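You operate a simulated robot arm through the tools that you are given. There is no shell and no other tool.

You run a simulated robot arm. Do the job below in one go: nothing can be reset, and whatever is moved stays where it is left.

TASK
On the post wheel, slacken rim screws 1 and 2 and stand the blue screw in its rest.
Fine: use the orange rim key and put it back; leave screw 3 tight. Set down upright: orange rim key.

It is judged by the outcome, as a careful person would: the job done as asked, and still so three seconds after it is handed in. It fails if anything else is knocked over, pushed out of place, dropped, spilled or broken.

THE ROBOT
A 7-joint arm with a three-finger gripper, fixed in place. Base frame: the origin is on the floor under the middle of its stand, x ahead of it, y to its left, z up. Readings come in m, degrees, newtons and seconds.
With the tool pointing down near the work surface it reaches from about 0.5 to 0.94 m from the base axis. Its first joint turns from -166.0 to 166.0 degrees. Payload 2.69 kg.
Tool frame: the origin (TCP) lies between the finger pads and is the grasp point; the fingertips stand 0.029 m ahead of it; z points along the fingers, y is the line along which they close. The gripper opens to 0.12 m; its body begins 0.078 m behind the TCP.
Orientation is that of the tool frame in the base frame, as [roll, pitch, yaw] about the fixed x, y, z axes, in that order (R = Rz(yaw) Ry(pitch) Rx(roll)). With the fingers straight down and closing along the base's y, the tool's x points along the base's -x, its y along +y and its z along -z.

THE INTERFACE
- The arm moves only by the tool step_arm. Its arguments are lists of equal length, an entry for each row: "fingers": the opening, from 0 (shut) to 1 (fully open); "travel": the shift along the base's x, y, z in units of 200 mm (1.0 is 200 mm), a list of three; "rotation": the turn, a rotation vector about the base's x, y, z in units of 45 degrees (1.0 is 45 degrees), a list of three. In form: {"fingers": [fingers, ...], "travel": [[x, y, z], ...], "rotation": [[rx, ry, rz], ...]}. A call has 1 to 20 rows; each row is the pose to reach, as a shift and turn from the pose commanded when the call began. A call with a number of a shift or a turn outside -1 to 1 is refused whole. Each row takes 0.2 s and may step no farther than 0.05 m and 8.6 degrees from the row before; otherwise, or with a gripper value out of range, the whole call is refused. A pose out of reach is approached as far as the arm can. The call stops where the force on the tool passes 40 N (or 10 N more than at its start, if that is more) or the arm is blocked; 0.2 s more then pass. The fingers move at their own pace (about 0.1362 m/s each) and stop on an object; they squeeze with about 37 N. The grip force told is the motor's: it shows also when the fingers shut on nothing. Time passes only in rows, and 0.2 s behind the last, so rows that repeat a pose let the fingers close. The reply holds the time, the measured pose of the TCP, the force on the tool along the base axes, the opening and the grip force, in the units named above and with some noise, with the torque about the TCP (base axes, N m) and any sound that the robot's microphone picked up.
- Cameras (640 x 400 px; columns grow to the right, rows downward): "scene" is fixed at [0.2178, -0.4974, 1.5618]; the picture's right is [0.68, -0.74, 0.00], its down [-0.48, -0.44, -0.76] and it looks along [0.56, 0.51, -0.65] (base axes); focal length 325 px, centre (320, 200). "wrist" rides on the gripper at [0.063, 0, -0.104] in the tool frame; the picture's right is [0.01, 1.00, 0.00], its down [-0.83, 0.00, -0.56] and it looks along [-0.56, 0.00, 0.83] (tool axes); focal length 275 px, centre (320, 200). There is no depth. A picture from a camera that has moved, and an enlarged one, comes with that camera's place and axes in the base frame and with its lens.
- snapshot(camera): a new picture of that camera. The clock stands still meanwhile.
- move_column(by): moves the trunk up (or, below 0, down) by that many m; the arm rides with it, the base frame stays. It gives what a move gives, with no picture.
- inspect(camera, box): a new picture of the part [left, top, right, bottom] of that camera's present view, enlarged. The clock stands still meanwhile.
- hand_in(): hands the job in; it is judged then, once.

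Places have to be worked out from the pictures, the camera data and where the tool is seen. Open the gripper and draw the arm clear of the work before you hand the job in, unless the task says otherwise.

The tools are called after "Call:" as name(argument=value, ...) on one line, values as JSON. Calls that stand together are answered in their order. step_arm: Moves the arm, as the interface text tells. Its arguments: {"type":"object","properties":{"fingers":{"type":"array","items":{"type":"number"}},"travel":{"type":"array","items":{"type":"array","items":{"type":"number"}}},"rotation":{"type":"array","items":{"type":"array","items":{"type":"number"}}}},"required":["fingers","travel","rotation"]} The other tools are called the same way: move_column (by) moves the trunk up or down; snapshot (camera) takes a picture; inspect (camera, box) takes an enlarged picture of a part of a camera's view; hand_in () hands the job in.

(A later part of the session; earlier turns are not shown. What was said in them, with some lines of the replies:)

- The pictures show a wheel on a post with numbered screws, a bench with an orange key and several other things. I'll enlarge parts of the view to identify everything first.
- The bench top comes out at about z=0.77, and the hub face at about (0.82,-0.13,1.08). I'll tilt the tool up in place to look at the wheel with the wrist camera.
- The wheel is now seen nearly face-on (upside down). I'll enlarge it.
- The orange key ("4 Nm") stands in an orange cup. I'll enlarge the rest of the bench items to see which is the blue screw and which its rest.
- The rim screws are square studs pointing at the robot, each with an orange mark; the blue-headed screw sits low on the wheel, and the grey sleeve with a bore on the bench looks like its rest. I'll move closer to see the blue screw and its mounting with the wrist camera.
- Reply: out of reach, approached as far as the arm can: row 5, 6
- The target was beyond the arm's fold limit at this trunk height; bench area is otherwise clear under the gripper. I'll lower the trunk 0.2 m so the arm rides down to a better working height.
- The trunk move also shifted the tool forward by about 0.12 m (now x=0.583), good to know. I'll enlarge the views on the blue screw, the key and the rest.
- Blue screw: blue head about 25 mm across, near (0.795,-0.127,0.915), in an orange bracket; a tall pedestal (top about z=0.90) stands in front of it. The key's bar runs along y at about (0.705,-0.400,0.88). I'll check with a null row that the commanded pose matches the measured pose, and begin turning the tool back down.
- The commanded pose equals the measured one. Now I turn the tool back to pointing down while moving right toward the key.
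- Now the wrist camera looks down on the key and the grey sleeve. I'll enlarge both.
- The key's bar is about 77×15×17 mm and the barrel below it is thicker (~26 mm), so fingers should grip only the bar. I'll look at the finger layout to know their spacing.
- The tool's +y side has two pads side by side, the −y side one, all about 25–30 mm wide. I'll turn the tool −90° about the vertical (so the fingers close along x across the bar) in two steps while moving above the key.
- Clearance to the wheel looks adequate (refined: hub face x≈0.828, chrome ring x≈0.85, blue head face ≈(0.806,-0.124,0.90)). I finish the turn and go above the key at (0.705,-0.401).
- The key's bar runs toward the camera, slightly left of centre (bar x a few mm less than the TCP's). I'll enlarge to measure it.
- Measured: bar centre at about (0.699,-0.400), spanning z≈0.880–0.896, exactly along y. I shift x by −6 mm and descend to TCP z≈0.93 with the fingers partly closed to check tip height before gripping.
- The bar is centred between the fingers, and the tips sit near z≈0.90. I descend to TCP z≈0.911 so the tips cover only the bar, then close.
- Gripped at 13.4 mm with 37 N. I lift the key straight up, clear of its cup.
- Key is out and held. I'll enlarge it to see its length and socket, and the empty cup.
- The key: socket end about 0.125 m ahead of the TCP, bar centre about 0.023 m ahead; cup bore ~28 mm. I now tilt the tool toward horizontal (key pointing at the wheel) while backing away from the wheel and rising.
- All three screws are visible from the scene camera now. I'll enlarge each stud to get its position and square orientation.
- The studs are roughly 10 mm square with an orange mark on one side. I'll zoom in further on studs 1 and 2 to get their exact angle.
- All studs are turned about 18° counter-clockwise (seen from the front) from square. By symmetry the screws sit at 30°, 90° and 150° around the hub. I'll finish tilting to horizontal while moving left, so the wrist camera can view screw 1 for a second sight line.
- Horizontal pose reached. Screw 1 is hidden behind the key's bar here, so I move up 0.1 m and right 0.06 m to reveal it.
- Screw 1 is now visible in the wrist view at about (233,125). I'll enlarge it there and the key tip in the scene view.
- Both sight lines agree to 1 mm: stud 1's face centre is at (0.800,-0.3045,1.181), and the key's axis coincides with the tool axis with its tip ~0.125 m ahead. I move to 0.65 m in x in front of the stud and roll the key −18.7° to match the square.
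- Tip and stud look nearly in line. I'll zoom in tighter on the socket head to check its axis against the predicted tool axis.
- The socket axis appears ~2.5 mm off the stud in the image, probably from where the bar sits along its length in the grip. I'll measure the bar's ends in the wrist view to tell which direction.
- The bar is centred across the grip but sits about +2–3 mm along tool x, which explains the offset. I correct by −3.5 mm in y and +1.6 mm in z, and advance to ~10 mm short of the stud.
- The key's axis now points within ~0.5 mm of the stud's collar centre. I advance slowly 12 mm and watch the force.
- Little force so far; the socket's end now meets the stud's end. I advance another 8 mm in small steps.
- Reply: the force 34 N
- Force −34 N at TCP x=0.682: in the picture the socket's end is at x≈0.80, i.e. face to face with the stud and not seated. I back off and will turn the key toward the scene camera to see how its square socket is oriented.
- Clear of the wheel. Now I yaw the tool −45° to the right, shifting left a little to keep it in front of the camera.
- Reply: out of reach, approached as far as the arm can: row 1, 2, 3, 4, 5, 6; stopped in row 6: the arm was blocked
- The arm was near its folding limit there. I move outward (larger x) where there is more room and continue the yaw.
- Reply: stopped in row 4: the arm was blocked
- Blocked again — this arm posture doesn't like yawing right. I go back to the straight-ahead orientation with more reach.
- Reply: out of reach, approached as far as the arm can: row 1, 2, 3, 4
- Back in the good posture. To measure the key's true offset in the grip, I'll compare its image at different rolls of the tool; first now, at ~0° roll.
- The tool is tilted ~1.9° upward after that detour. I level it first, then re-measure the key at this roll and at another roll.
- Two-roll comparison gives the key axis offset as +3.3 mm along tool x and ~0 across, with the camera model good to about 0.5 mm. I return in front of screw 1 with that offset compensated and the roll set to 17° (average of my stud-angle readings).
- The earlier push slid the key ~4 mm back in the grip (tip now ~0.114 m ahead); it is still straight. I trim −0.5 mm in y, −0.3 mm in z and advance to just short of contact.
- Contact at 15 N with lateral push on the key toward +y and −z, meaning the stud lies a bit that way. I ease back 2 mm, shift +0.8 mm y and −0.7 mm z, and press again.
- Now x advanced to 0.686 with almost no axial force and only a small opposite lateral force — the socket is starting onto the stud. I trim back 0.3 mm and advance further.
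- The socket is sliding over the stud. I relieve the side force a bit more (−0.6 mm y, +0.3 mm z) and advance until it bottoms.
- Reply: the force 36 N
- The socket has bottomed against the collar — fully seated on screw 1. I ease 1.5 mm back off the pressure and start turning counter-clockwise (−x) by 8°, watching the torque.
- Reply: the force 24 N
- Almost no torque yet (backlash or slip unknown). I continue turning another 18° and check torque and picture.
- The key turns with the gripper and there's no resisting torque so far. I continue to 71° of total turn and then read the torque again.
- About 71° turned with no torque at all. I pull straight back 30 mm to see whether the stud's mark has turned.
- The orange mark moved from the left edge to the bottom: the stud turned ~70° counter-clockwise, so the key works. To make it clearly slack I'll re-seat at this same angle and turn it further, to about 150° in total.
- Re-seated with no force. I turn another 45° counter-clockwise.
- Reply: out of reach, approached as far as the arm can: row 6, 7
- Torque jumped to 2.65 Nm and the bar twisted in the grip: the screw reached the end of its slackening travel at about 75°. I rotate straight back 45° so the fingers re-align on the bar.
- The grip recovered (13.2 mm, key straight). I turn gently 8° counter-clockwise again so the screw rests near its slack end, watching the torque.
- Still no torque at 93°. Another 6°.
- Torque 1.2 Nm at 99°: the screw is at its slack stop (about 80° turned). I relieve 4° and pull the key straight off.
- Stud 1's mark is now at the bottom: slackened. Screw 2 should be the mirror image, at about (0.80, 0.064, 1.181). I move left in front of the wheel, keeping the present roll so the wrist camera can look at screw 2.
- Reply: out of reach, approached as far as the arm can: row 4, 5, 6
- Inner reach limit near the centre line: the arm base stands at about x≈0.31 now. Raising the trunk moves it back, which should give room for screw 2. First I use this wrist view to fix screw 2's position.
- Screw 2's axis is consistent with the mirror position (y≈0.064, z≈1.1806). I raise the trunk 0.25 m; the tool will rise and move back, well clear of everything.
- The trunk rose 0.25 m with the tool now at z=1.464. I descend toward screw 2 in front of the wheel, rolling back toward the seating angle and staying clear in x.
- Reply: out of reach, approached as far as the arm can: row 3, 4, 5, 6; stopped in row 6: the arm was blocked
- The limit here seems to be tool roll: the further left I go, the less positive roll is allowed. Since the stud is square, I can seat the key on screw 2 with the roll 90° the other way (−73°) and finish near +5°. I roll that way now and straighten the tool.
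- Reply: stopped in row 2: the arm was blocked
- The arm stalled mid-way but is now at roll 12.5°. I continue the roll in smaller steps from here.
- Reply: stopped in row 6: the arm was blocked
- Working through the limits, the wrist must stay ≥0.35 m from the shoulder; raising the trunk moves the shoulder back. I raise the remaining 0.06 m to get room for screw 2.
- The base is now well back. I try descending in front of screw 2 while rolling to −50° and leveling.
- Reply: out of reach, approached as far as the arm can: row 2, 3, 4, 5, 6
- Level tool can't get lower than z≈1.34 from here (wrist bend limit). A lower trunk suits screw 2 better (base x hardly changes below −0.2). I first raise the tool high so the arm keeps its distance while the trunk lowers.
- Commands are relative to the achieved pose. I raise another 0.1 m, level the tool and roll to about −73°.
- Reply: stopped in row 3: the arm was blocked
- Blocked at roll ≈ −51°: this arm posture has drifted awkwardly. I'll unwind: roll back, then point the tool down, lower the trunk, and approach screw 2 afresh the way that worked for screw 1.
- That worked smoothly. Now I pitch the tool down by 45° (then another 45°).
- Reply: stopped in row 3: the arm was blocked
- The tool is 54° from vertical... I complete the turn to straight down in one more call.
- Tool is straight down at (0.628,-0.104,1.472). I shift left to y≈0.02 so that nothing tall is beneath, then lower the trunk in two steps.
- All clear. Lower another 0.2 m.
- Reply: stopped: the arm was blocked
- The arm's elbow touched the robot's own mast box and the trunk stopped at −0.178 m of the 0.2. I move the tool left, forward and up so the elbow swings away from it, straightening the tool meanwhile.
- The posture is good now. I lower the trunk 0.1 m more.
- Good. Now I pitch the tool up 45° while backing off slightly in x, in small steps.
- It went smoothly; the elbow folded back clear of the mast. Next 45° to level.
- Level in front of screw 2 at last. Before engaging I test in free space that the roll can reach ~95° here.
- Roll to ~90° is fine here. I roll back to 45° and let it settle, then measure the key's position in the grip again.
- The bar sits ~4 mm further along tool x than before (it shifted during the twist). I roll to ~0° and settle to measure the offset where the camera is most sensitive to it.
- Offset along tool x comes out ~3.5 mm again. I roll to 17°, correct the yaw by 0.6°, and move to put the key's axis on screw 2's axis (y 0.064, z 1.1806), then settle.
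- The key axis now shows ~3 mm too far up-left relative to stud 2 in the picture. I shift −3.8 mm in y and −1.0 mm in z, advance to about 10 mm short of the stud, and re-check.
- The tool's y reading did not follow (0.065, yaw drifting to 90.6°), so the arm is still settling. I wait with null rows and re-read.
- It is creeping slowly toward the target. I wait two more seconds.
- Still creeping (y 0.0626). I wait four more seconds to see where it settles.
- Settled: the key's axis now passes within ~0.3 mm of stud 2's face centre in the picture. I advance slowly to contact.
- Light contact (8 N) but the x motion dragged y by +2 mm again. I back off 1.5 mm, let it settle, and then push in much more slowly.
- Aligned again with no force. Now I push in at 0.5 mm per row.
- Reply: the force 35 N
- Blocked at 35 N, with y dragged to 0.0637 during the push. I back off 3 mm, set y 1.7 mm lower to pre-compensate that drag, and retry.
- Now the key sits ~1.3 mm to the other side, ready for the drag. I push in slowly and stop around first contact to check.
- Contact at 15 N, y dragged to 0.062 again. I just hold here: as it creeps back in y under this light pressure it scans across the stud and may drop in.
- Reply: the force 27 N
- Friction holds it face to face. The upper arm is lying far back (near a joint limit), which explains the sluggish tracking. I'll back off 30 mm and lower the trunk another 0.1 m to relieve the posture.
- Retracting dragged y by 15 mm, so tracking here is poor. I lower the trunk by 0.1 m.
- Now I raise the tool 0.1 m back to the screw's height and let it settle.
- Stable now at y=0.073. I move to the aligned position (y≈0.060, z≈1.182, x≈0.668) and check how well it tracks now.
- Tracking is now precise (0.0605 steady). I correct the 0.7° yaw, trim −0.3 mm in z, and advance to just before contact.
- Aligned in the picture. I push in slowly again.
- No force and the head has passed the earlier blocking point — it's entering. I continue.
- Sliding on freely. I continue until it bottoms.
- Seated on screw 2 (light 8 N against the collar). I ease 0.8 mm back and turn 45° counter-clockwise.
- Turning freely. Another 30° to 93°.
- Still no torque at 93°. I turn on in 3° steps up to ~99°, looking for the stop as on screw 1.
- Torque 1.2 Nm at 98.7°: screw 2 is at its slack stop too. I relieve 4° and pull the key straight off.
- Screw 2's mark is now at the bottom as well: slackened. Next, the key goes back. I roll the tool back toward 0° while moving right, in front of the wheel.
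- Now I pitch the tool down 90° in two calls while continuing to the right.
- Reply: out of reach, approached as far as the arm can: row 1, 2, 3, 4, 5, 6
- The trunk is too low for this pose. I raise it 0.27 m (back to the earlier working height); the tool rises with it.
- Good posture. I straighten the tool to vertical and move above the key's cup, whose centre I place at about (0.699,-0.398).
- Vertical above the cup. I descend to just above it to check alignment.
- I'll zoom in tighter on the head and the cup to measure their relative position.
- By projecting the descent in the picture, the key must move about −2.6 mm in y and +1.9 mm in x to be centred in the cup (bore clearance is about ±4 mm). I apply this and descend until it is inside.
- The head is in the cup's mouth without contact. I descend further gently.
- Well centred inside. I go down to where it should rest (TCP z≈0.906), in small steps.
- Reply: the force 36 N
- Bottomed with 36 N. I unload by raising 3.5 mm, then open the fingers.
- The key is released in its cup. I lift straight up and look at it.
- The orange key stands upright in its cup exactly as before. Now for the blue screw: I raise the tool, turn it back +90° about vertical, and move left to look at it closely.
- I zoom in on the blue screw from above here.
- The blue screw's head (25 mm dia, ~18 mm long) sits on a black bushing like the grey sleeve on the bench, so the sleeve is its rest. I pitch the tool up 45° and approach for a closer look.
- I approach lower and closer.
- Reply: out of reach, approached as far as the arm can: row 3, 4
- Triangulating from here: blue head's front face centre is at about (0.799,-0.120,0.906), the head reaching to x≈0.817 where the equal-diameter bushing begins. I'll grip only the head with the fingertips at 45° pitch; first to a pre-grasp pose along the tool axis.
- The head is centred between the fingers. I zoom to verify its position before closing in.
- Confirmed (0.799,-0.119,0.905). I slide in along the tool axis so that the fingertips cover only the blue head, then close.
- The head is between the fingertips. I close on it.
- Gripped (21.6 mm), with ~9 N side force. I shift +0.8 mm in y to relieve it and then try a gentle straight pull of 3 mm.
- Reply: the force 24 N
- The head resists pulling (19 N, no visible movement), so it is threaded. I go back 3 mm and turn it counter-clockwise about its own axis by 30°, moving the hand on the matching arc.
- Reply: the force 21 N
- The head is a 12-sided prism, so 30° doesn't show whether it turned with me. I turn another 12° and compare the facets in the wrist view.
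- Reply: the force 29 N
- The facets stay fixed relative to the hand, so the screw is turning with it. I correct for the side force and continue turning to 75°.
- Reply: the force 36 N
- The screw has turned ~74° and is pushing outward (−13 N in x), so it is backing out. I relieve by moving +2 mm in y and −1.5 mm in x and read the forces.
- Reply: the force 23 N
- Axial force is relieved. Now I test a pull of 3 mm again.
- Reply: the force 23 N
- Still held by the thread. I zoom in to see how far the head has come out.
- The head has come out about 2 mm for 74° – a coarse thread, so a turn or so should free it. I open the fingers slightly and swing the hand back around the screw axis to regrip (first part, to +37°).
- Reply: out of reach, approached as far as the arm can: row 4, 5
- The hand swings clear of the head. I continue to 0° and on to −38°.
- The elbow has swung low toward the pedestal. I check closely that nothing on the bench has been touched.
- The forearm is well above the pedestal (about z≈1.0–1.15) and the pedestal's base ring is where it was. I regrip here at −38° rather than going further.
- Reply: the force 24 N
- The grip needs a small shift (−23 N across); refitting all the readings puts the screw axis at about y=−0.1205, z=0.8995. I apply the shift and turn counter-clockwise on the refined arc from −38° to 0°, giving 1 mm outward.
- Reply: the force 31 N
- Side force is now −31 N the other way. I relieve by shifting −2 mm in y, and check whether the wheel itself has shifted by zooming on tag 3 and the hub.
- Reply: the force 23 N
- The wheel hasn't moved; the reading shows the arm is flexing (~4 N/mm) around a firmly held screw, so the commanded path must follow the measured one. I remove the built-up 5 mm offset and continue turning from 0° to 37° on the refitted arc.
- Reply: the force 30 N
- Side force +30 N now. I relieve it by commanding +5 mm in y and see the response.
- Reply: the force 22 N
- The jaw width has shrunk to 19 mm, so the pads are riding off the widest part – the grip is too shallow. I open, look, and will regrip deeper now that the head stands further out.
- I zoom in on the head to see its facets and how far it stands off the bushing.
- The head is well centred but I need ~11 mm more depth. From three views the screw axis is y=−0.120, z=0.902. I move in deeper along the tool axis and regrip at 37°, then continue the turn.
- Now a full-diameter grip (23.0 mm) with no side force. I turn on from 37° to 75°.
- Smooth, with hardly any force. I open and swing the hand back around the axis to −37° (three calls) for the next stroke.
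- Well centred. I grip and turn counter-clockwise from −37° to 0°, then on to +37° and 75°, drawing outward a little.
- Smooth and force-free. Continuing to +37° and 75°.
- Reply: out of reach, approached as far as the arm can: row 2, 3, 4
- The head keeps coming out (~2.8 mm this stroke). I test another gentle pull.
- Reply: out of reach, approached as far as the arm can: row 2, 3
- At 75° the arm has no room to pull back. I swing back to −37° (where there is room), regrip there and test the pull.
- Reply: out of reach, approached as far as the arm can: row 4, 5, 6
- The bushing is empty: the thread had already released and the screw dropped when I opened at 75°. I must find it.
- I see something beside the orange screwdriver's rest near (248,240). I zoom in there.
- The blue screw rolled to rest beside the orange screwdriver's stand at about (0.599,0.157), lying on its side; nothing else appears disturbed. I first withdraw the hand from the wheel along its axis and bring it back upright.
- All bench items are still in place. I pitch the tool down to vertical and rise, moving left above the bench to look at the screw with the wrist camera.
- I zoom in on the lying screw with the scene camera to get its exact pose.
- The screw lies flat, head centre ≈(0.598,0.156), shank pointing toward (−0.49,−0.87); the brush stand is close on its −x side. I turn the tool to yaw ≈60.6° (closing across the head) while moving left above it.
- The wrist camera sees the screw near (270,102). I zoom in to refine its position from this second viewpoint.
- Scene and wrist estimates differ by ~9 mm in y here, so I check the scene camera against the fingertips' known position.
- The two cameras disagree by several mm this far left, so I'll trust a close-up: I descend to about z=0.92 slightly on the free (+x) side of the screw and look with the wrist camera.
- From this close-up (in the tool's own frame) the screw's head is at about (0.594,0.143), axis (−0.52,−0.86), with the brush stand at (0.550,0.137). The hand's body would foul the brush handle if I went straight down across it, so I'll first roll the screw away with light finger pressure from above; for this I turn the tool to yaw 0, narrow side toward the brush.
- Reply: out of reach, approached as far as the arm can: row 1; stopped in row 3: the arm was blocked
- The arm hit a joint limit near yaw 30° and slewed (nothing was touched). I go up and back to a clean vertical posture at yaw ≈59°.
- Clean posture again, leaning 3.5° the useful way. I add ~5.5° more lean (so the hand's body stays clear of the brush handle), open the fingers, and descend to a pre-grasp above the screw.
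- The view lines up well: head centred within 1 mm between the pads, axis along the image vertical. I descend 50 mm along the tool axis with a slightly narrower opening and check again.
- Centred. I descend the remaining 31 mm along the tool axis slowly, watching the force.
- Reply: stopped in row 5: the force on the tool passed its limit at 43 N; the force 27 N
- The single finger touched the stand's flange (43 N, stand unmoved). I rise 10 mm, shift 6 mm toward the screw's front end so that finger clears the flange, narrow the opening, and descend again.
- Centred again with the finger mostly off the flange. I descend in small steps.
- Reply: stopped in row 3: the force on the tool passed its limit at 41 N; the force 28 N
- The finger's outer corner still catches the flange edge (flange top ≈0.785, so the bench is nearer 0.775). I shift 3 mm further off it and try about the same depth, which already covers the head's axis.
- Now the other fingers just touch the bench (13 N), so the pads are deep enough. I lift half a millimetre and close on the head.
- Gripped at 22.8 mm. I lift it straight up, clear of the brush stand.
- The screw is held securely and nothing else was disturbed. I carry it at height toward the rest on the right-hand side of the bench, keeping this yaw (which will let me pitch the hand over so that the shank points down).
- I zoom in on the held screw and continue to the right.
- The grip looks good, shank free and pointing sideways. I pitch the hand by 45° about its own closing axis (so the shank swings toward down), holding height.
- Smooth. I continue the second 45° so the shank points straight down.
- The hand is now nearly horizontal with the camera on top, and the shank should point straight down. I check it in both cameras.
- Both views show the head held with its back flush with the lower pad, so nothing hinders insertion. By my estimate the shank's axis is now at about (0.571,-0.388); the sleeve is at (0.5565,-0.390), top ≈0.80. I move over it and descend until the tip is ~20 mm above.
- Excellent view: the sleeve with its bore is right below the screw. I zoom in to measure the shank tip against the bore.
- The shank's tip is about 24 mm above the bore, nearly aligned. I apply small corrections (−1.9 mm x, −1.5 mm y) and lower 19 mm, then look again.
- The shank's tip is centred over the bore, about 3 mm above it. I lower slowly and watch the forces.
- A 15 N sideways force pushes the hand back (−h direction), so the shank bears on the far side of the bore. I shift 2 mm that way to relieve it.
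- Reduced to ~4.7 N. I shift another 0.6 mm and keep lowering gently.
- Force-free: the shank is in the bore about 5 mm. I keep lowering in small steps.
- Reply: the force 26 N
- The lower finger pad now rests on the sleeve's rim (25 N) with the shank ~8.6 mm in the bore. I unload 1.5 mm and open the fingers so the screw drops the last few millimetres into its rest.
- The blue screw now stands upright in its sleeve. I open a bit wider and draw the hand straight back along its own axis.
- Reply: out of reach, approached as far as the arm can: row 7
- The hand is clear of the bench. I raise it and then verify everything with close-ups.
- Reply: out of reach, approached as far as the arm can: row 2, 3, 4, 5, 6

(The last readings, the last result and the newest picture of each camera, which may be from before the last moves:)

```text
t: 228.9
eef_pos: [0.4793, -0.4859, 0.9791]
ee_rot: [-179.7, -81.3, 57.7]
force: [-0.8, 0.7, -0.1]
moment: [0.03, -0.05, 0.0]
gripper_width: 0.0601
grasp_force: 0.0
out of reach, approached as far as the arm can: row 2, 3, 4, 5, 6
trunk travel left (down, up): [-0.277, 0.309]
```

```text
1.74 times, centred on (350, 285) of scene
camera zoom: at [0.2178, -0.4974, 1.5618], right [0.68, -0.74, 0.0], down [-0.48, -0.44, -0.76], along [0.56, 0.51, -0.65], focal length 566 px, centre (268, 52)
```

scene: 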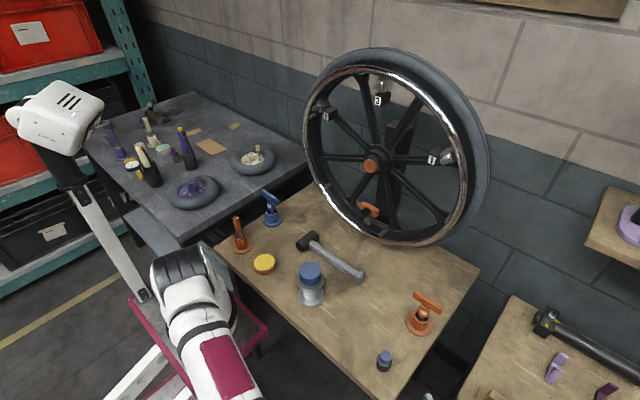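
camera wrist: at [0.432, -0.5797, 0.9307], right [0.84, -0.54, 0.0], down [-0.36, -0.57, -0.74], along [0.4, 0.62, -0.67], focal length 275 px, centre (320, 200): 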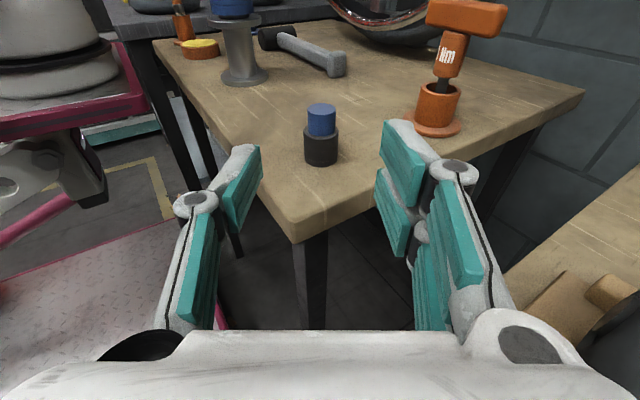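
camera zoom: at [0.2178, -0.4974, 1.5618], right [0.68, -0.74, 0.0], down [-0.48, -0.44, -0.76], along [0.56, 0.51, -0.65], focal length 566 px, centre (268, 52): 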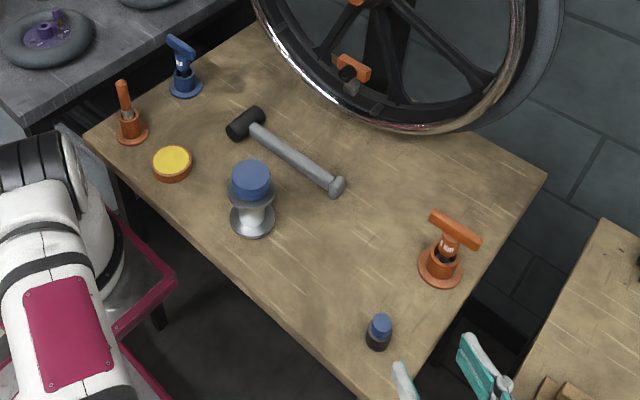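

Everything on the bench stands where it was. I check the three rim screws closely once more.

Call:
inspect(camera="scene", box=[425, 140, 465, 170])

Call:
inspect(camera="scene", box=[305, 95, 345, 125])

Call:
inspect(camera="scene", box=[362, 75, 402, 105])

Call:
inspect(camera="scene", box=[390, 270, 460, 345])

```text
13.33 times, centred on (445, 155) of scene
camera zoom: at [0.2178, -0.4974, 1.5618], right [0.68, -0.74, 0.0], down [-0.48, -0.44, -0.76], along [0.56, 0.51, -0.65], focal length 4337 px, centre (-1347, 800)
```

zoom: 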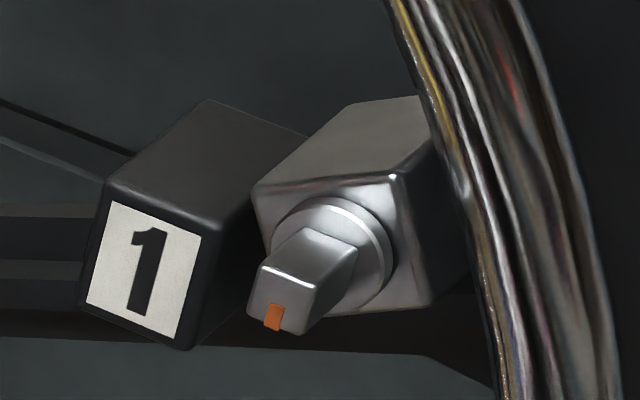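

```text
13.33 times, centred on (325, 110) of scene
camera zoom: at [0.2178, -0.4974, 1.5618], right [0.68, -0.74, 0.0], down [-0.48, -0.44, -0.76], along [0.56, 0.51, -0.65], focal length 4337 px, centre (253, 1400)
```

zoom: 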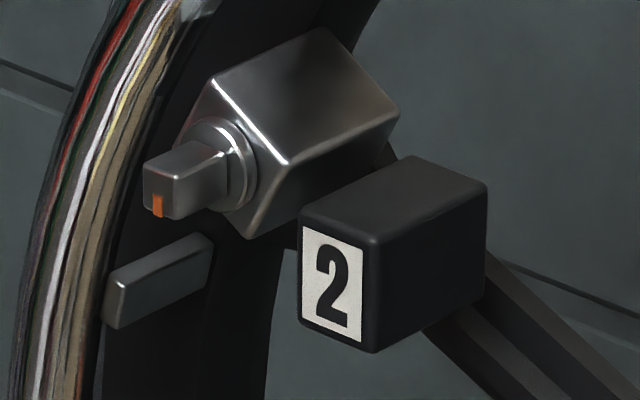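

```text
13.33 times, centred on (382, 90) of scene
camera zoom: at [0.2178, -0.4974, 1.5618], right [0.68, -0.74, 0.0], down [-0.48, -0.44, -0.76], along [0.56, 0.51, -0.65], focal length 4337 px, centre (-507, 1667)
```

zoom: 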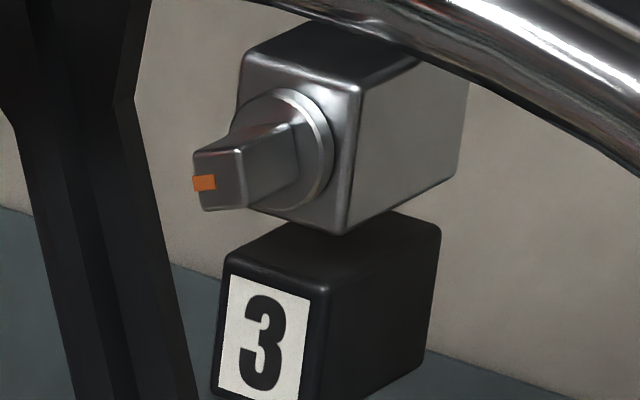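

```text
5.33 times, centred on (425, 308) of scene
camera zoom: at [0.2178, -0.4974, 1.5618], right [0.68, -0.74, 0.0], down [-0.48, -0.44, -0.76], along [0.56, 0.51, -0.65], focal length 1735 px, centre (-240, -373)
```

zoom: 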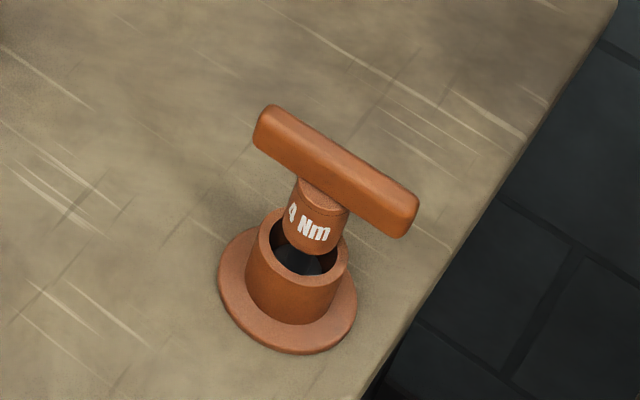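

All is as asked: marks on 1 and 2 turned, 3 untouched, key upright, blue screw standing in its rest. I swing the hand up and open it fully, to leave the arm well clear.

Call:
step_arm(fingers=[0.6, 0.7, 0.8, 0.9, 1, 1], travel=[[0, 0, 0.05], [0, 0, 0.15], [0, 0, 0.3], [0, 0, 0.45], [0, 0, 0.6], [0, 0, 0.75]], rotation=[[-0.141, 0.089, 0], [-0.282, 0.178, 0], [-0.4225, 0.267, 0], [-0.563, 0.356, 0], [-0.704, 0.445, 0], [-0.845, 0.534, 0]])

Call:
snapshot(camera="scene")

```text
t: 230.3
eef_pos: [0.4806, -0.4865, 1.1305]
ee_rot: [-179.9, -36.4, 57.7]
force: [-0.5, -1.3, 0.0]
moment: [0.05, -0.06, 0.02]
gripper_width: 0.1199
grasp_force: 0.0
trunk travel left (down, up): [-0.277, 0.309]
```

```text
taken
```

scene: 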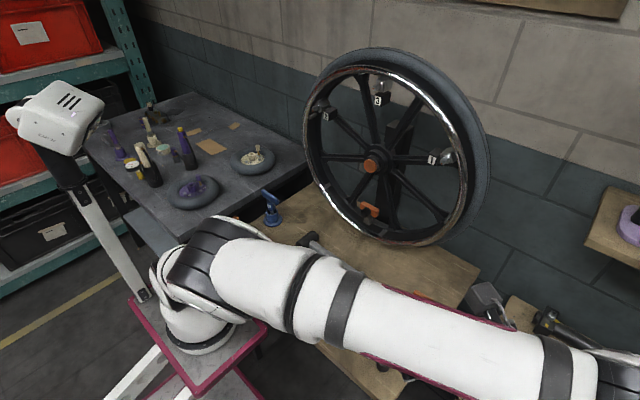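

The hand is open and high in free space. One last look from the wrist camera to make sure nothing is being touched and the screw still stands.

Call:
snapshot(camera="wrist")

```text
taken
camera wrist: at [0.473, -0.4965, 1.2521], right [0.85, -0.53, 0.0], down [-0.53, -0.85, -0.04], along [0.02, 0.04, -1.0], focal length 275 px, centre (320, 200)
```

wrist: 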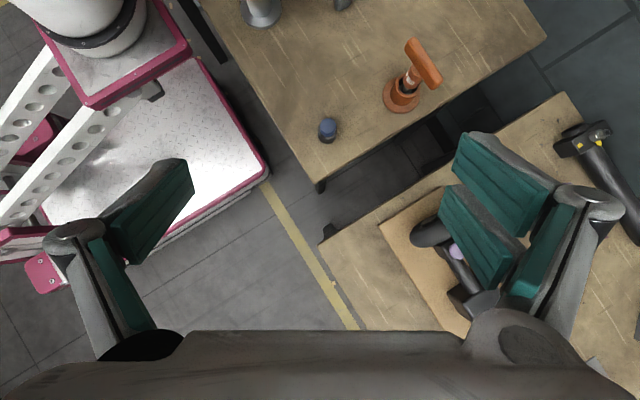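

The blue screw stands in its rest, the orange key is upright in its cup, and the open hand is far from everything. I hand the job in.

Call:
hand_in()

```text
The job is handed in.
```

The job is handed in and everything ended up as you asked, but I dropped the blue screw once along the way.

- **Rim screws 1 and 2:** both are slack. I turned each anticlockwise with the orange rim key until it hit its stop (roughly 70–80°). Their orange marks now point down instead of left.
- **Rim screw 3:** untouched and still tight.
- **Orange rim key:** back in its cup, standing upright.
- **Blue screw:** standing upright in the dark sleeve on the bench. I took that sleeve to be its rest because it matches the bushing the screw came out of.

**The drop:** the blue screw's thread let go earlier than I expected. When I opened the fingers to regrip, it fell to the bench and rolled against the orange brush stand. I picked it up from there. While doing so, a fingertip pressed on that stand's base twice, at a little over 40 N. Close-ups afterwards showed the stand, the brush and everything else on the bench in their original places.

The gripper is open and the arm is clear of the bench.
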